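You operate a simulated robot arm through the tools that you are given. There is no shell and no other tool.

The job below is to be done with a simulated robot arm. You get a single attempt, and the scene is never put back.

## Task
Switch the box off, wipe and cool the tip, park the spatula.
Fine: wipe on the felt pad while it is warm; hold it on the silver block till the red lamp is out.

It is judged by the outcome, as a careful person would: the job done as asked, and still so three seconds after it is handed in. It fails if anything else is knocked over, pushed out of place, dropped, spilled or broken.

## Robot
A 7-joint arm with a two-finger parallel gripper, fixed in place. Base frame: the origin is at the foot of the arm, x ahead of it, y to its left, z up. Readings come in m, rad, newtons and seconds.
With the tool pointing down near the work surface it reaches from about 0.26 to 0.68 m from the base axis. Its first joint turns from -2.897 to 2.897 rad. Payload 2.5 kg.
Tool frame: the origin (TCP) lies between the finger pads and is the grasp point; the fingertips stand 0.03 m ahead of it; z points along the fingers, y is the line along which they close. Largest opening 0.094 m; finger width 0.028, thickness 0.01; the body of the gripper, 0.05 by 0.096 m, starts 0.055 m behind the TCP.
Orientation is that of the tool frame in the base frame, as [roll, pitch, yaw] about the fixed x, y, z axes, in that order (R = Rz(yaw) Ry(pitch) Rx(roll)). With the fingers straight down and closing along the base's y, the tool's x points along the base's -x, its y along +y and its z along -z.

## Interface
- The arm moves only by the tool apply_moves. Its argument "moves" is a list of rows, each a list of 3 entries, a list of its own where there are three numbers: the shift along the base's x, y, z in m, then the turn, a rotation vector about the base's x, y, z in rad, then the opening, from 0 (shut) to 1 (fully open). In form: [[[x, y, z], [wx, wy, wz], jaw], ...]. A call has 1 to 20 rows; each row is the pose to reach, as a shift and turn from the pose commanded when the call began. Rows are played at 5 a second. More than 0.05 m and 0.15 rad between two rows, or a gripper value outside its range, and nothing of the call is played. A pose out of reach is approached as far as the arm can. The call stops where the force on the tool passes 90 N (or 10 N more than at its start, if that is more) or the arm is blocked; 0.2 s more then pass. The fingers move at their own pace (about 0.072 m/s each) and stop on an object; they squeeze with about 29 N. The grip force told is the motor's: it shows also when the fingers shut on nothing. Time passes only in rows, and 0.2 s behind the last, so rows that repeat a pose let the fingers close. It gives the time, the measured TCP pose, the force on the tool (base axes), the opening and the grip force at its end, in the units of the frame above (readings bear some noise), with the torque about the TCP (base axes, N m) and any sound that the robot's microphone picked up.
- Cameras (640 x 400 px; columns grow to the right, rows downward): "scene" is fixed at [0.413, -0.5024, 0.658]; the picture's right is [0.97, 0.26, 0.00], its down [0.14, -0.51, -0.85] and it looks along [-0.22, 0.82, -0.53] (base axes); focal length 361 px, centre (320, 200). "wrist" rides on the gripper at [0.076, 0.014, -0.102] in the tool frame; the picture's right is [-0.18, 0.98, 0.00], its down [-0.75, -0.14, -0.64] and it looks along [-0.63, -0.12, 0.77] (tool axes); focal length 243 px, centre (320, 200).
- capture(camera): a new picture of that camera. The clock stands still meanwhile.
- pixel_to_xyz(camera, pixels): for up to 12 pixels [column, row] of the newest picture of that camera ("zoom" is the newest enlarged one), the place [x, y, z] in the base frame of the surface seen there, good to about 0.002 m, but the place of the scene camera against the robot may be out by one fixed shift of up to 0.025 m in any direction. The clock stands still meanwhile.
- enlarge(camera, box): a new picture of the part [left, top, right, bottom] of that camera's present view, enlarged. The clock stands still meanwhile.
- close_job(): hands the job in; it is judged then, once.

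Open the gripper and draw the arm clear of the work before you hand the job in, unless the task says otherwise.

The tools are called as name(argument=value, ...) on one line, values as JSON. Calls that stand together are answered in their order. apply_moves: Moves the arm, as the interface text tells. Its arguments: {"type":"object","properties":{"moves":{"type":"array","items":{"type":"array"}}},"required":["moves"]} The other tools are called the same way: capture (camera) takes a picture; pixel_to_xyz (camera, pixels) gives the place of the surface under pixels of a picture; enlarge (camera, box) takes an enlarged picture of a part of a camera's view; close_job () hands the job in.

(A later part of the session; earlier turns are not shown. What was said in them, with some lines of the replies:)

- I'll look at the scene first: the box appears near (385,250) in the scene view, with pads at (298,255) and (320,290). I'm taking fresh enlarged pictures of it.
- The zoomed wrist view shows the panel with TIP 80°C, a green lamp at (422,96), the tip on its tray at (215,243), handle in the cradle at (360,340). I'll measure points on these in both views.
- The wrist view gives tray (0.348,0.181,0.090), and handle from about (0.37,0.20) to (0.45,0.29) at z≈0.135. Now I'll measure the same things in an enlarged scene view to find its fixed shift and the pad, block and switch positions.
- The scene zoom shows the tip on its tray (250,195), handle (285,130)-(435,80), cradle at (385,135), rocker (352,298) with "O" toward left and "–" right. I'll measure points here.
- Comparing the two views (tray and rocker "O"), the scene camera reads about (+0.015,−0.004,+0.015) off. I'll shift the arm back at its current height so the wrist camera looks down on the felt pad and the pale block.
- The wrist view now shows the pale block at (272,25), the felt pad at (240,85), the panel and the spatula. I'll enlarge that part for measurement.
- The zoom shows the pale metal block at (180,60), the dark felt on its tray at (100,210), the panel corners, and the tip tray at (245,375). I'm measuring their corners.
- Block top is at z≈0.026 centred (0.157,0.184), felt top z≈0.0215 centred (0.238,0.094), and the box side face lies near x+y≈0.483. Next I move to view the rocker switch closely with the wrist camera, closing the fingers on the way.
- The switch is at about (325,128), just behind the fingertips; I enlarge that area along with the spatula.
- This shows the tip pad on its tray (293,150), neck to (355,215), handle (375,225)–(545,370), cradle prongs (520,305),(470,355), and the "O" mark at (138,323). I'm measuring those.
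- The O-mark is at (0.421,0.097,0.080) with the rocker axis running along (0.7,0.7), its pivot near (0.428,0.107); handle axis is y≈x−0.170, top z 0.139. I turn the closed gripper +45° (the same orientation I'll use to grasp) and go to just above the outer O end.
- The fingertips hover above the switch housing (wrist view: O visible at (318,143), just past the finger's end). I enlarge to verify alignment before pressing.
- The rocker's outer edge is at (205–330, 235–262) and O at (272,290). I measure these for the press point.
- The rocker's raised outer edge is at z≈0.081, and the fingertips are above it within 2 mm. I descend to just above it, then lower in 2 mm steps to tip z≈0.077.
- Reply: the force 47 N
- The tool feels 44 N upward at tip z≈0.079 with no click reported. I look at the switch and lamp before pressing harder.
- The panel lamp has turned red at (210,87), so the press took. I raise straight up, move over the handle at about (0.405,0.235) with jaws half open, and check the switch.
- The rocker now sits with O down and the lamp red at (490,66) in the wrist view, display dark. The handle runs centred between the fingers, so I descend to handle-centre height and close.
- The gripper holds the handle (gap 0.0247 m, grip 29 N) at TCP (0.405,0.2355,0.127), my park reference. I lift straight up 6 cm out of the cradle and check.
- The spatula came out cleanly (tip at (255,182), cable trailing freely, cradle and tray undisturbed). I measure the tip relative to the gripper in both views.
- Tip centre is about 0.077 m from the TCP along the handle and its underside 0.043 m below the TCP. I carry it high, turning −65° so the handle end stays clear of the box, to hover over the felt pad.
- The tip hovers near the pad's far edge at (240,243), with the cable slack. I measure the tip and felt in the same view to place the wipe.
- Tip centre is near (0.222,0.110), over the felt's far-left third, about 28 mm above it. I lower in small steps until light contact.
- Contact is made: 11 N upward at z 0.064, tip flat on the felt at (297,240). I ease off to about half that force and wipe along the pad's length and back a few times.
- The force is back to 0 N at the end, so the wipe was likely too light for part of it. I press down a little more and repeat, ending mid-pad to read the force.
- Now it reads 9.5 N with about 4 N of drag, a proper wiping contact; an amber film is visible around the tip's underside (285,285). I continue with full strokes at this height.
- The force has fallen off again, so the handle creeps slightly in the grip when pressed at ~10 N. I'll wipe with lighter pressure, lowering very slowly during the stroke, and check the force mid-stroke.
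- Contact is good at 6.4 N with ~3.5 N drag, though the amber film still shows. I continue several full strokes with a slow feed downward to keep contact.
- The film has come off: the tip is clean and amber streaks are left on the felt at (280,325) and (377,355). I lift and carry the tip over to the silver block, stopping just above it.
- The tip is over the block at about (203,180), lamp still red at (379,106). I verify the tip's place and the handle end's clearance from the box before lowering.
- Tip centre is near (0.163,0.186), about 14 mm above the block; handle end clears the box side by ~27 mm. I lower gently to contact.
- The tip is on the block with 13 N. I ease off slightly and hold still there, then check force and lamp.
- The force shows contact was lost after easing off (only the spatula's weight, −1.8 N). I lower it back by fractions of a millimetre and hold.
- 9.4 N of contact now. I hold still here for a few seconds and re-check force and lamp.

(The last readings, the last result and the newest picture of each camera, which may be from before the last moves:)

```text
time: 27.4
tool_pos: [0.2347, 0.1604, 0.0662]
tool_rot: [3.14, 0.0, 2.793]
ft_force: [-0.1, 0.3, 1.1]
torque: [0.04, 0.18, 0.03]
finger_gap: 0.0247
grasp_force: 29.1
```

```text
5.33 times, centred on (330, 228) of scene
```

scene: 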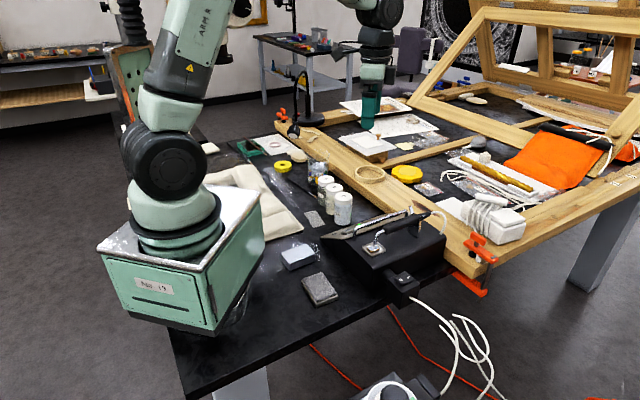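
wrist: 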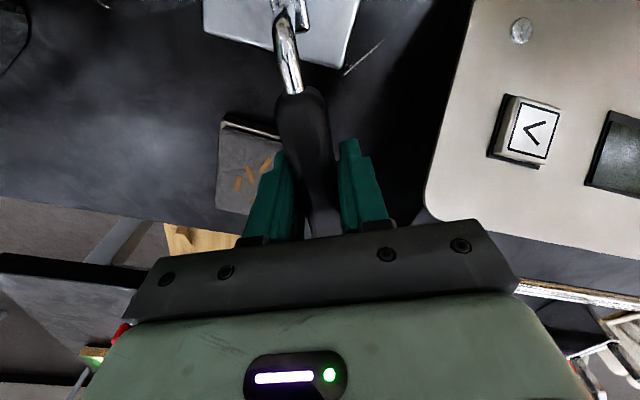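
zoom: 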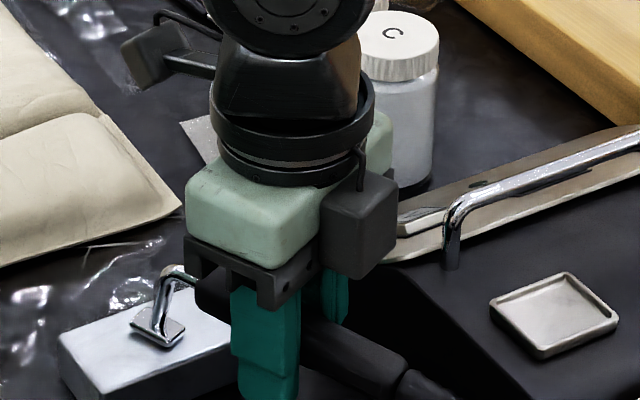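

At the lamp's spot (478,183) I now see a dark dot rather than red. I enlarge further to be sure.

enlarge(camera="scene", box=[340, 212, 380, 237])

capture(camera="wrist")

```text
16.00 times, centred on (360, 224) of scene
```

zoom: 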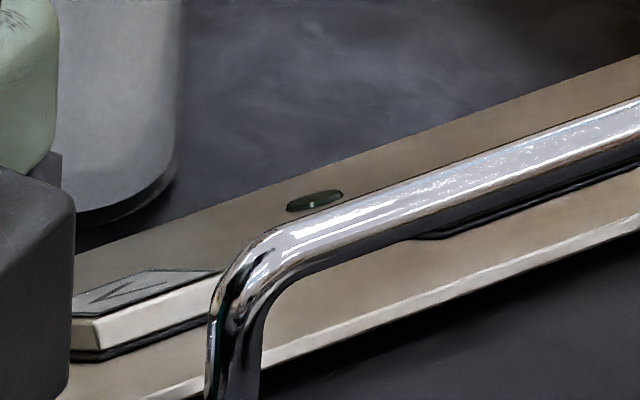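

```text
taken
```

wrist: 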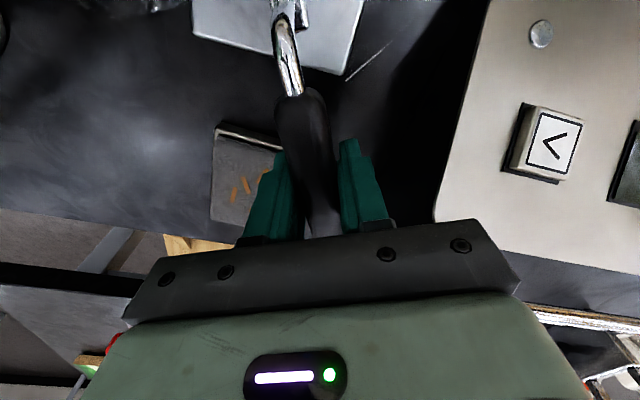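

The lamp is unlit (dark lens at (315,200)). To be sure it isn't blinking and the tip is truly cool, I hold a couple of seconds longer with a touch more pressure and look again.

apply_moves(moves=[[[0, 0, -0.0003], [0, 0, 0], 0], [[0, 0, -0.0003], [0, 0, 0], 0], [[0, 0, -0.0003], [0, 0, 0], 0], [[0, 0, -0.0003], [0, 0, 0], 0], [[0, 0, -0.0003], [0, 0, 0], 0], [[0, 0, -0.0003], [0, 0, 0], 0], [[0, 0, -0.0003], [0, 0, 0], 0]])

enlarge(camera="scene", box=[340, 212, 380, 237])

enlarge(camera="scene", box=[260, 190, 420, 320])

```text
time: 29.0
tool_pos: [0.2345, 0.1593, 0.0645]
tool_rot: [-3.14, 0.001, 2.793]
ft_force: [-0.3, -1.1, 0.4]
torque: [-0.01, 0.06, -0.01]
finger_gap: 0.0247
grasp_force: 28.7
```

```text
16.00 times, centred on (360, 224) of scene
```

zoom: 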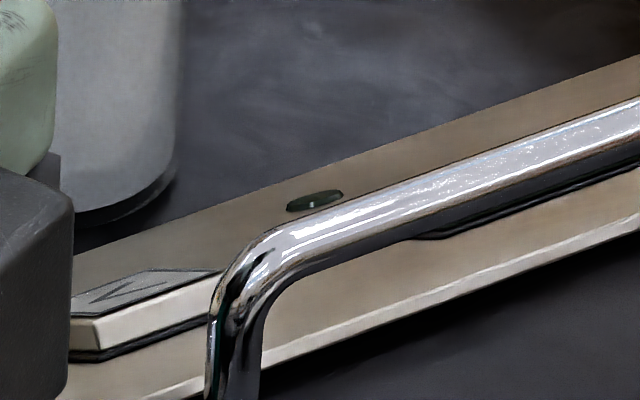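

```text
3.08 times, centred on (340, 255) of scene
```

zoom: 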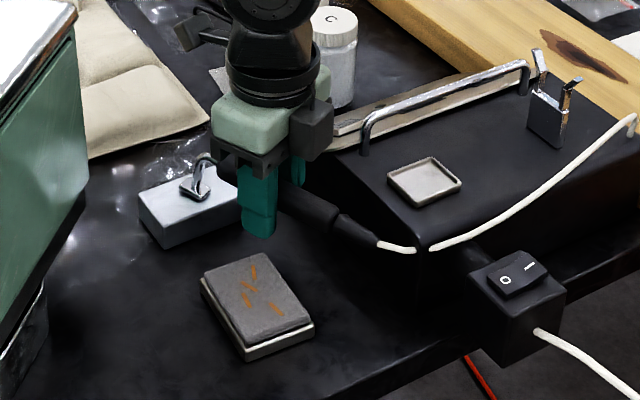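

The lamp stays out and block and pad are unmoved. I lift off the block, go high, and carry the spatula back over its rest, turning +65° back to the parked heading.

apply_moves(moves=[[[0, 0, 0.03], [0, 0, 0], 0], [[0, 0, 0.075], [0, 0, 0], 0], [[0, 0, 0.115], [0, 0, 0], 0], [[0.015, 0.0067, 0.13], [0, 0, 0.12], 0], [[0.0366, 0.0163, 0.13], [0, 0, 0.26], 0], [[0.058, 0.0258, 0.13], [0, 0, 0.4], 0], [[0.08, 0.0355, 0.13], [0, 0, 0.54], 0], [[0.102, 0.0453, 0.13], [0, 0, 0.68], 0], [[0.124, 0.055, 0.13], [0, 0, 0.82], 0], [[0.146, 0.0648, 0.13], [0, 0, 0.96], 0], [[0.16, 0.071, 0.13], [0, 0, 1.06], 0], [[0.1696, 0.0753, 0.13], [0, 0, 1.1345], 0], [[0.1696, 0.0753, 0.13], [0, 0, 1.1345], 0]])

enlarge(camera="scene", box=[320, 160, 480, 310])

capture(camera="wrist")

```text
time: 31.8
tool_pos: [0.4042, 0.2341, 0.1946]
tool_rot: [3.141, 0.001, -2.353]
ft_force: [-0.1, -0.5, -1.3]
torque: [-0.01, 0.0, 0.04]
finger_gap: 0.0246
grasp_force: 29.7
```

```text
2.67 times, centred on (400, 235) of scene
```

zoom: 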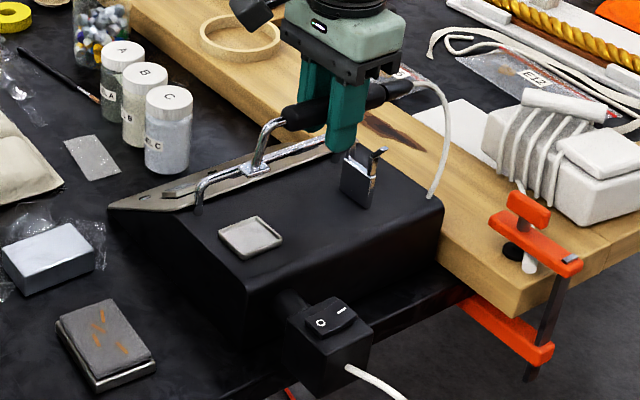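

```text
taken
```

wrist: 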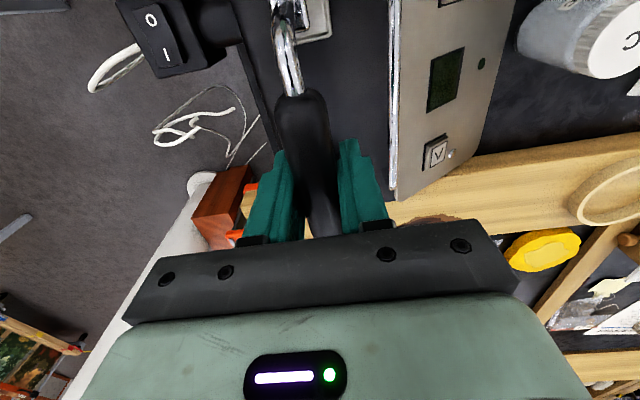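

The spatula is back above its rest. I measure the tip and handle points in both views to find how much it has pitched in the grip.

pixel_to_xyz(camera="zoom", pixels=[[243, 168], [268, 166], [254, 174], [255, 163], [263, 130], [295, 115], [310, 108], [375, 92], [395, 86], [250, 232], [240, 167]])

pixel_to_xyz(camera="wrist", pixels=[[286, 12], [287, 50], [293, 85], [300, 110], [308, 140], [315, 170], [320, 210], [481, 64]])

enlarge(camera="scene", box=[370, 175, 450, 235])

```text
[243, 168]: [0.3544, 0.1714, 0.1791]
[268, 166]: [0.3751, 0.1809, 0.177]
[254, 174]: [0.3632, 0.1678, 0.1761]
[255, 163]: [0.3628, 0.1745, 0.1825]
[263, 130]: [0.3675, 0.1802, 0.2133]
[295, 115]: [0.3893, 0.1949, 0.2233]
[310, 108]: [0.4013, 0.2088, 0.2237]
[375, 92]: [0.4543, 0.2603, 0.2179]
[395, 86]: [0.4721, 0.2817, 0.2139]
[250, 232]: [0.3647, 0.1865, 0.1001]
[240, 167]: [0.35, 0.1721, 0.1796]
```

```text
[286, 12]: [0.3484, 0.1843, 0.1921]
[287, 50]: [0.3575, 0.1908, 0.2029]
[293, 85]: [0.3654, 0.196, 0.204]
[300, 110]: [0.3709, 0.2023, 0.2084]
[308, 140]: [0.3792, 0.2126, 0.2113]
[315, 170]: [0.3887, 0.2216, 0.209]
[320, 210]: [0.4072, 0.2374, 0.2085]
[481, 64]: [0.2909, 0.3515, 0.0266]
```

```text
6.67 times, centred on (410, 205) of scene
```

zoom: 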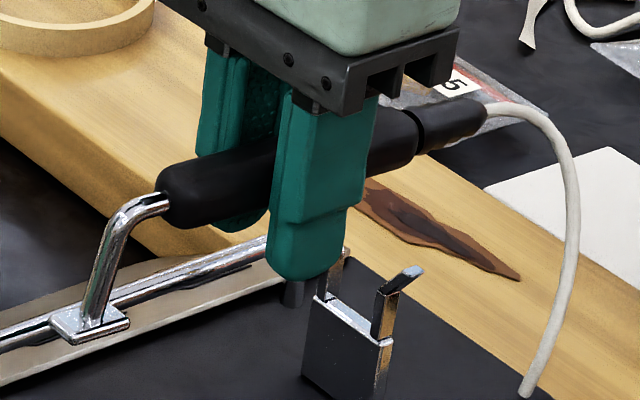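

The spatula has pitched about 0.05 rad tip-up in the grip; heading and sideways position match the lift-out pose within ~1 mm. I tilt the tool by that amount to level it and lower to just above the cradle prongs.

apply_moves(moves=[[[0, 0, -0.005], [0.0177, -0.0177, 0], 0], [[0, 0, -0.015], [0.0354, -0.0354, 0], 0], [[0, 0, -0.025], [0.0354, -0.0354, 0], 0], [[0, 0, -0.025], [0.0354, -0.0354, 0], 0]])

enlarge(camera="scene", box=[370, 185, 450, 245])

enlarge(camera="scene", box=[385, 190, 435, 230])

capture(camera="wrist")

```text
time: 32.8
tool_pos: [0.4032, 0.2348, 0.1715]
tool_rot: [3.139, 0.051, -2.355]
ft_force: [-1.0, -0.5, -0.7]
torque: [-0.07, -0.01, -0.02]
finger_gap: 0.0247
grasp_force: 29.0
```

```text
6.67 times, centred on (410, 215) of scene
```

zoom: 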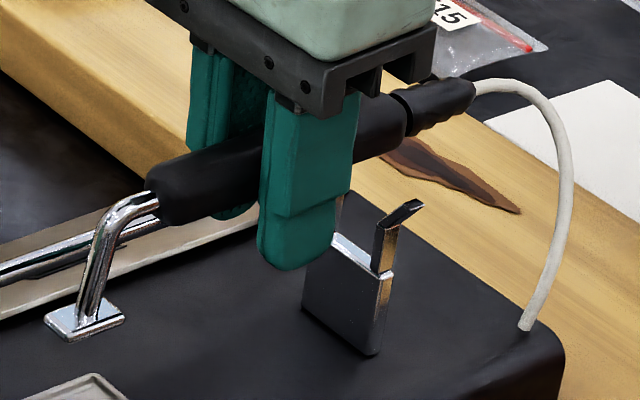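

```text
10.00 times, centred on (410, 210) of scene
```

zoom: 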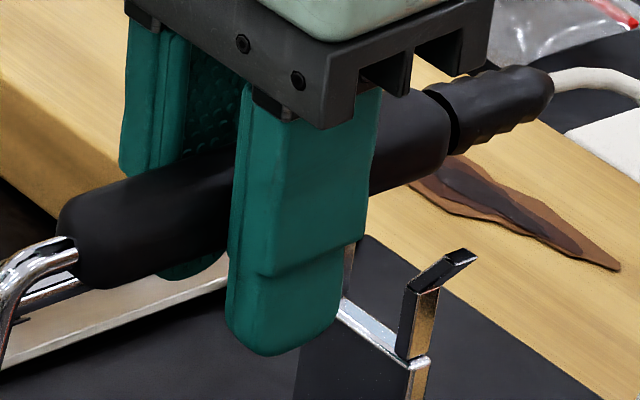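

```text
taken
```

wrist: 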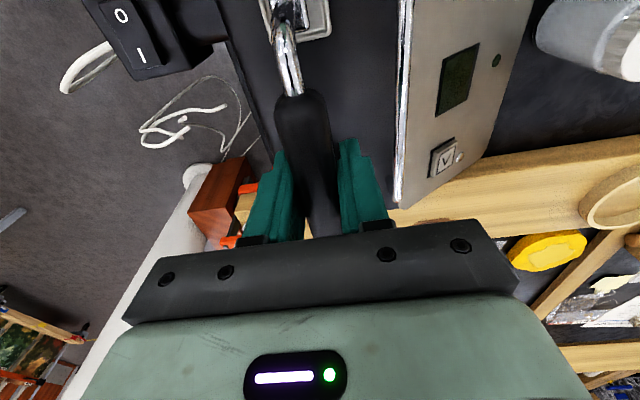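

The handle looks near level and lined up with the cradle. I check its slope and the prong positions numerically before seating it.

pixel_to_xyz(camera="zoom", pixels=[[90, 200], [150, 180], [215, 155], [390, 95], [420, 95], [430, 130], [490, 90], [465, 258], [410, 290], [350, 310], [345, 270], [400, 150]])

pixel_to_xyz(camera="wrist", pixels=[[282, 12], [288, 50], [292, 88], [302, 110], [308, 140], [316, 180], [320, 215], [300, 12]])

```text
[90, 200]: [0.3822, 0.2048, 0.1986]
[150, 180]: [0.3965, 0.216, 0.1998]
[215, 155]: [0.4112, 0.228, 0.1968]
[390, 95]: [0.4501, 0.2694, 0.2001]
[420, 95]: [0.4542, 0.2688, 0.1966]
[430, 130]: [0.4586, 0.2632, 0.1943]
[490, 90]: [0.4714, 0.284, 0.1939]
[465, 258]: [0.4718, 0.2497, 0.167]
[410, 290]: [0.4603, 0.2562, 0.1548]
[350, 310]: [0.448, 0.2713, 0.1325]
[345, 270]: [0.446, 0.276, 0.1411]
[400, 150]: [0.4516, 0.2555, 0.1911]
```

```text
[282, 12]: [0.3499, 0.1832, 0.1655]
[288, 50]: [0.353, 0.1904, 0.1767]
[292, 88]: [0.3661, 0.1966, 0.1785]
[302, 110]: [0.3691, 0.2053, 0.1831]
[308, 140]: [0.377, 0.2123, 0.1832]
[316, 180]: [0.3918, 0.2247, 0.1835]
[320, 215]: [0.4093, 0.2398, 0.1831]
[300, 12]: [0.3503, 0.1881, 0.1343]
```

The handle is level (top z 0.183 all along) and aligned. I lower between the prongs in stages, watching the force.

apply_moves(moves=[[[0, 0, -0.01], [0, 0, 0], 0], [[0, 0, -0.02], [0, 0, 0], 0], [[0, 0, -0.03], [0, 0, 0], 0], [[0, 0, -0.036], [0, 0, 0], 0]])

enlarge(camera="scene", box=[360, 195, 440, 255])

capture(camera="wrist")

```text
time: 33.8
tool_pos: [0.4053, 0.2363, 0.1332]
tool_rot: [-3.141, 0.05, -2.356]
ft_force: [-0.3, -0.2, -0.3]
torque: [0.0, -0.03, 0.01]
finger_gap: 0.0248
grasp_force: 29.2
```

```text
6.67 times, centred on (400, 225) of scene
```

zoom: 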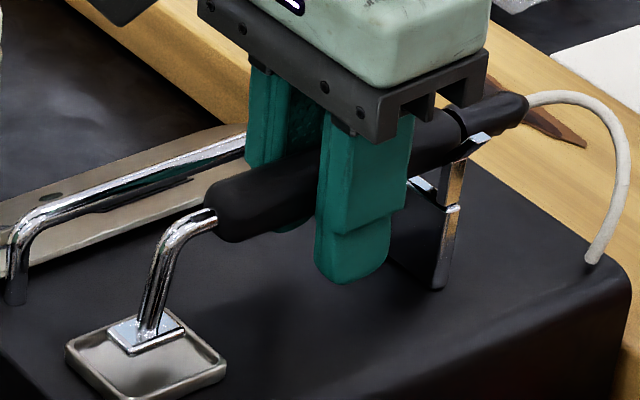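

```text
taken
```

wrist: 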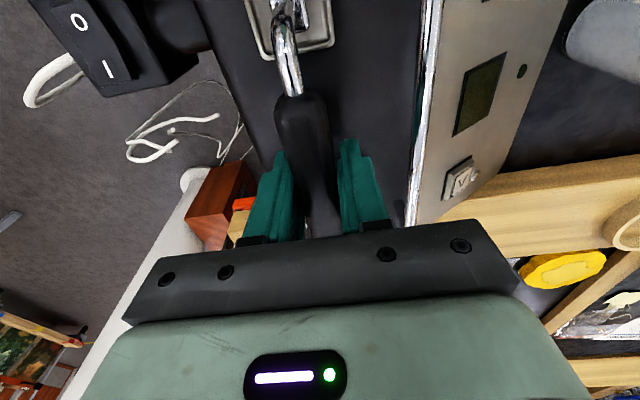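

The handle sits between the prongs and the tip hovers about 6 mm above the tray centre, no contact forces. I lower the last millimetres gently.

apply_moves(moves=[[[0, 0, -0.003], [0, 0, 0], 0], [[0, 0, -0.005], [0, 0, 0], 0], [[0, 0, -0.006], [0, 0, 0], 0]])

enlarge(camera="scene", box=[360, 195, 440, 255])

```text
time: 34.6
tool_pos: [0.4045, 0.2361, 0.1273]
tool_rot: [3.141, 0.051, -2.354]
ft_force: [0.1, -1.0, -0.8]
torque: [0.0, -0.04, -0.02]
finger_gap: 0.0249
grasp_force: 28.0
```

```text
6.67 times, centred on (400, 225) of scene
```

zoom: 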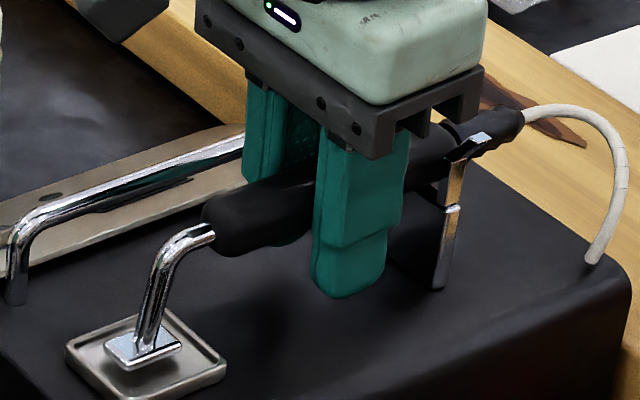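

No contact yet; the tip now clears the tray by a millimetre or two (its film is gone). I lower a bit further in half-millimetre steps.

apply_moves(moves=[[[0, 0, -0.0007], [0, 0, 0], 0], [[0, 0, -0.0014], [0, 0, 0], 0]])

```text
time: 35.2
tool_pos: [0.4043, 0.2361, 0.1274]
tool_rot: [3.141, 0.052, -2.357]
ft_force: [0.9, 0.0, -1.7]
torque: [0.01, 0.0, -0.08]
finger_gap: 0.0247
grasp_force: 28.6
```

Still only the spatula's weight. I continue down another 1.5 mm in small steps.

apply_moves(moves=[[[0, 0, -0.0007], [0, 0, 0], 0], [[0, 0, -0.0014], [0, 0, 0], 0]])

enlarge(camera="scene", box=[360, 205, 440, 255])

```text
time: 35.8
tool_pos: [0.4041, 0.2365, 0.1263]
tool_rot: [-3.141, 0.052, -2.354]
ft_force: [-2.4, -0.6, 7.4]
torque: [0.31, -0.34, 0.04]
finger_gap: 0.0248
grasp_force: 28.8
```

```text
8.00 times, centred on (400, 230) of scene
```

zoom: 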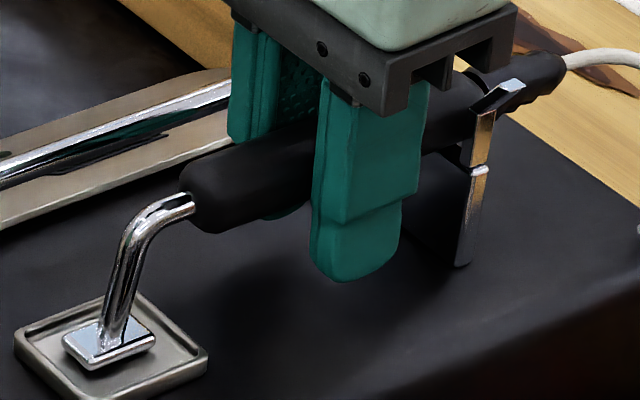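

7.4 N now with a torque that puts the contact at the cradle end, so the tip is still slightly above the tray. I tilt the tip down another 0.02 rad and read the force.

apply_moves(moves=[[[0, 0, 0.0003], [0.007, -0.007, 0], 0], [[0, 0, 0.0003], [0.0141, -0.0141, 0], 0], [[0, 0, 0.0003], [0.0141, -0.0141, 0], 0]])

enlarge(camera="scene", box=[360, 215, 410, 255])

```text
time: 36.6
tool_pos: [0.4047, 0.2364, 0.1258]
tool_rot: [3.141, 0.071, -2.357]
ft_force: [-0.7, -1.0, 8.2]
torque: [-0.58, 0.56, 0.06]
finger_gap: 0.0249
grasp_force: 29.1
```

```text
10.00 times, centred on (385, 235) of scene
```

zoom: 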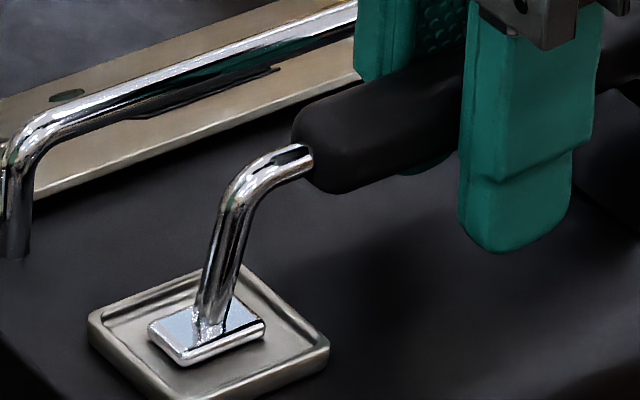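

Now the tip itself rests on the tray (torque points to the tip). I back the tilt off slightly to balance tip and cradle, then open the jaws a little.

apply_moves(moves=[[[0, 0, 0.0], [-0.005, 0.005, 0], 0], [[0, 0, 0.0], [-0.005, 0.005, 0], 0]])

```text
time: 37.2
tool_pos: [0.4055, 0.2359, 0.1257]
tool_rot: [-3.14, 0.062, -2.356]
ft_force: [1.1, -0.8, 1.1]
torque: [0.04, -0.05, -0.01]
finger_gap: 0.0248
grasp_force: 29.4
```

The load is now only about 1 N and balanced, so the spatula is seated at both ends. I open the jaws part-way, staying in place.

apply_moves(moves=[[[0, 0, 0.0], [0, 0, 0], 0.35], [[0, 0, 0.0], [0, 0, 0], 0.45], [[0, 0, 0.0], [0, 0, 0], 0.5]])

enlarge(camera="scene", box=[350, 185, 450, 260])

capture(camera="wrist")

```text
time: 38.0
tool_pos: [0.4042, 0.2372, 0.1253]
tool_rot: [-3.142, 0.063, -2.356]
ft_force: [-0.6, -0.3, 0.1]
torque: [-0.02, 0.0, -0.03]
finger_gap: 0.047
grasp_force: 0.0
```

```text
5.33 times, centred on (400, 222) of scene
```

zoom: 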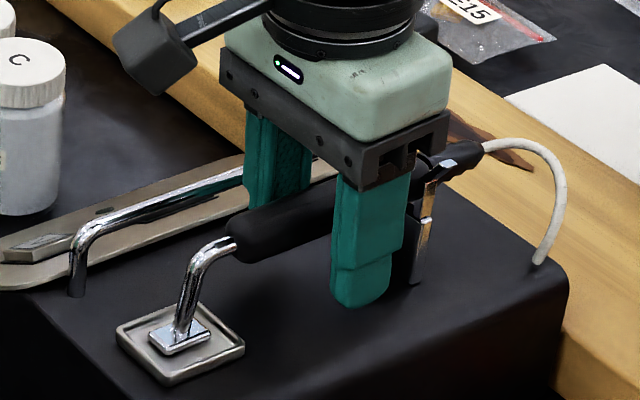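

```text
taken
```

wrist: 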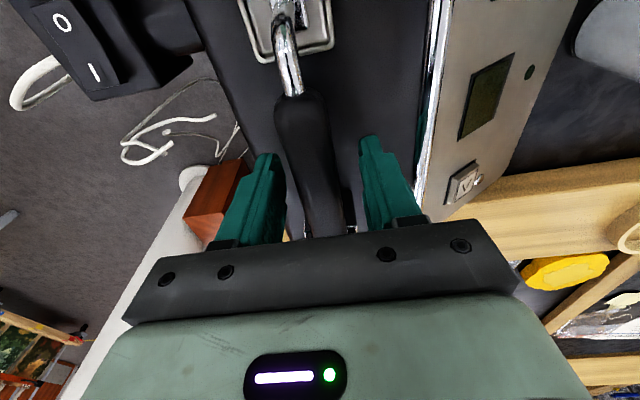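

The spatula sits in tray and cradle with jaws clear on both sides. I raise straight up, untilt, and draw the arm away.

apply_moves(moves=[[[0, 0, 0.02], [0, 0, 0], 0.5], [[0, 0, 0.05], [0, 0, 0], 0.5], [[0, 0, 0.09], [-0.02, 0.02, 0], 0.5], [[0, 0, 0.135], [-0.044, 0.044, 0], 0.6], [[0, 0, 0.18], [-0.044, 0.044, 0], 1], [[0, 0, 0.22], [-0.044, 0.044, 0], 1], [[-0.03, 0.03, 0.25], [-0.044, 0.044, 0], 1], [[-0.05, 0.05, 0.255], [-0.044, 0.044, 0], 1]])

capture(camera="scene")

enlarge(camera="scene", box=[260, 180, 480, 318])

capture(camera="wrist")

```text
refused: row 7 steps farther than a row can; nothing moved
```

```text
taken
```

scene: 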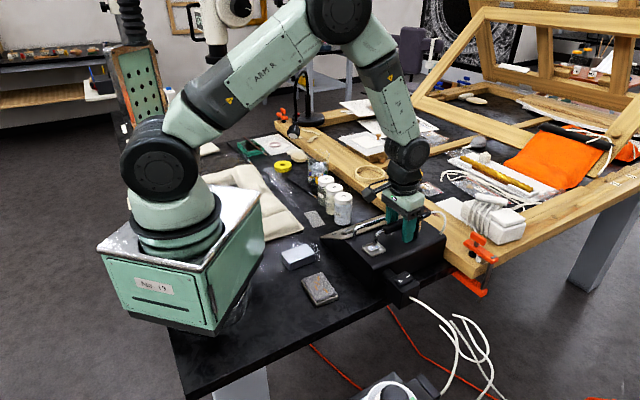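

```text
2.90 times, centred on (370, 249) of scene
```

zoom: 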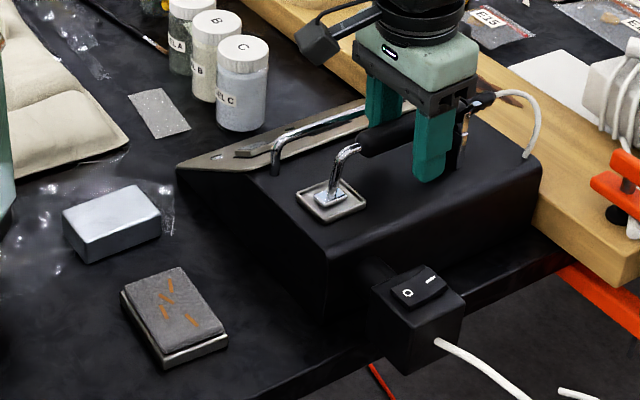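

```text
taken
```

wrist: 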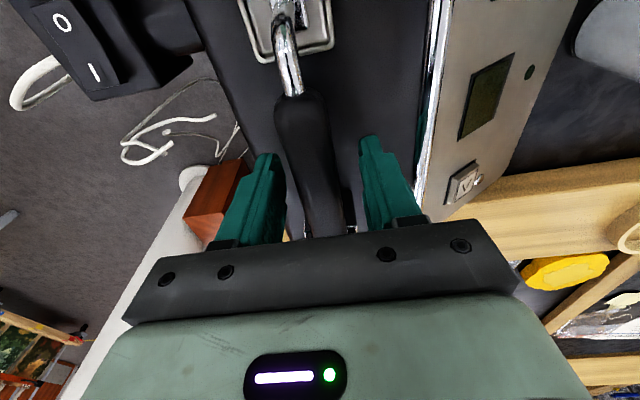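

The call was refused because one step exceeded 0.05 m, so nothing moved; the scene shows everything in place. I repeat the withdrawal with smaller steps.

apply_moves(moves=[[[0, 0, 0.02], [0, 0, 0], 0.5], [[0, 0, 0.05], [0, 0, 0], 0.5], [[0, 0, 0.09], [-0.02, 0.02, 0], 0.5], [[0, 0, 0.13], [-0.044, 0.044, 0], 0.5], [[0, 0, 0.17], [-0.044, 0.044, 0], 0.7], [[0, 0, 0.21], [-0.044, 0.044, 0], 1], [[-0.02, 0.02, 0.235], [-0.044, 0.044, 0], 1], [[-0.045, 0.045, 0.25], [-0.044, 0.044, 0], 1], [[-0.07, 0.07, 0.255], [-0.044, 0.044, 0], 1]])

enlarge(camera="scene", box=[330, 190, 460, 310])

enlarge(camera="scene", box=[260, 180, 480, 318])

capture(camera="wrist")

```text
time: 40.0
tool_pos: [0.3329, 0.3055, 0.38]
tool_rot: [-3.141, -0.002, -2.356]
ft_force: [-0.2, 0.0, -0.5]
torque: [0.01, 0.02, 0.01]
finger_gap: 0.0937
grasp_force: 0.0
```

```text
3.33 times, centred on (395, 250) of scene
```

zoom: 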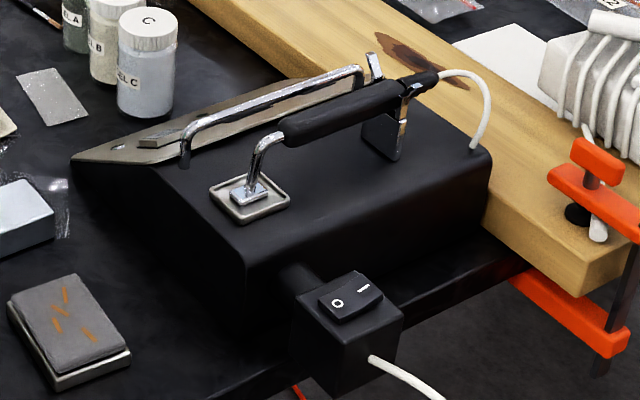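

```text
2.90 times, centred on (370, 249) of scene
```

zoom: 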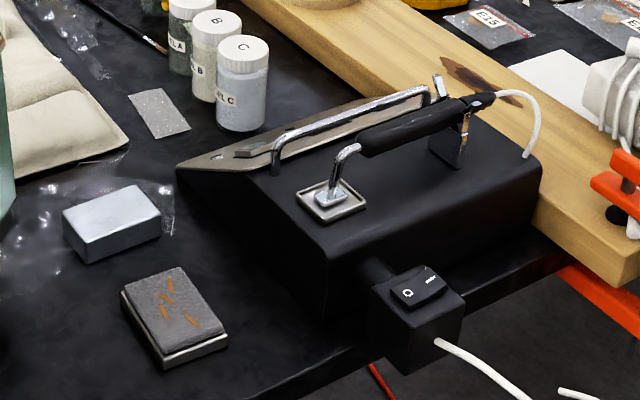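

```text
taken
```

wrist: 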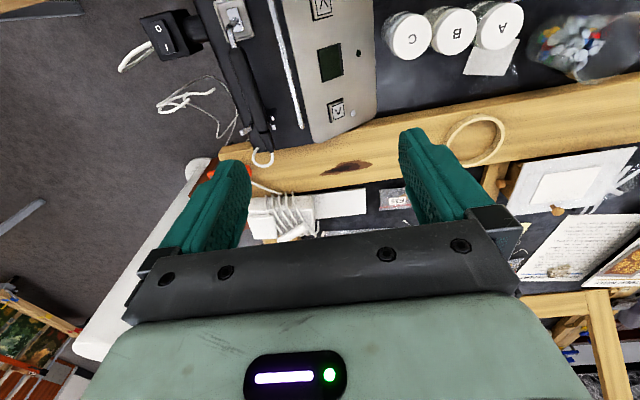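

The spatula is in its tray and cradle as at the start, with a clean tip and the felt streaked with the film. The rocker is at O, lamp and display are dark, and block, pad and bottles sit at their original pixels. The arm is clear with jaws open, so I hand the job in.

close_job()

```text
The job is handed in.
```

The job is done and handed in. The box is switched off, and the spatula is wiped, cooled and back on its rest.

- **Switch:** I pressed the rocker to "O". The lamp turned from green to red and the display went dark.
- **Wipe:** I wiped the tip on the felt pad straight after switching off. The amber film came off, leaving a clean tip and a few streaks on the felt. The first strokes were too light, so I repeated them until the film was gone.
- **Cool:** I held the tip on the silver block until the red lamp went out. I kept it there about two seconds longer to make sure the lamp stayed dark.
- **Park:** The tip is in its tray and the handle is in the cradle, as at the start. The handle had tilted slightly in the gripper during the wiping, so I levelled it before setting it down.

In the last pictures the silver block, the felt pad and the bottles are where they began. The arm is clear with the gripper open.
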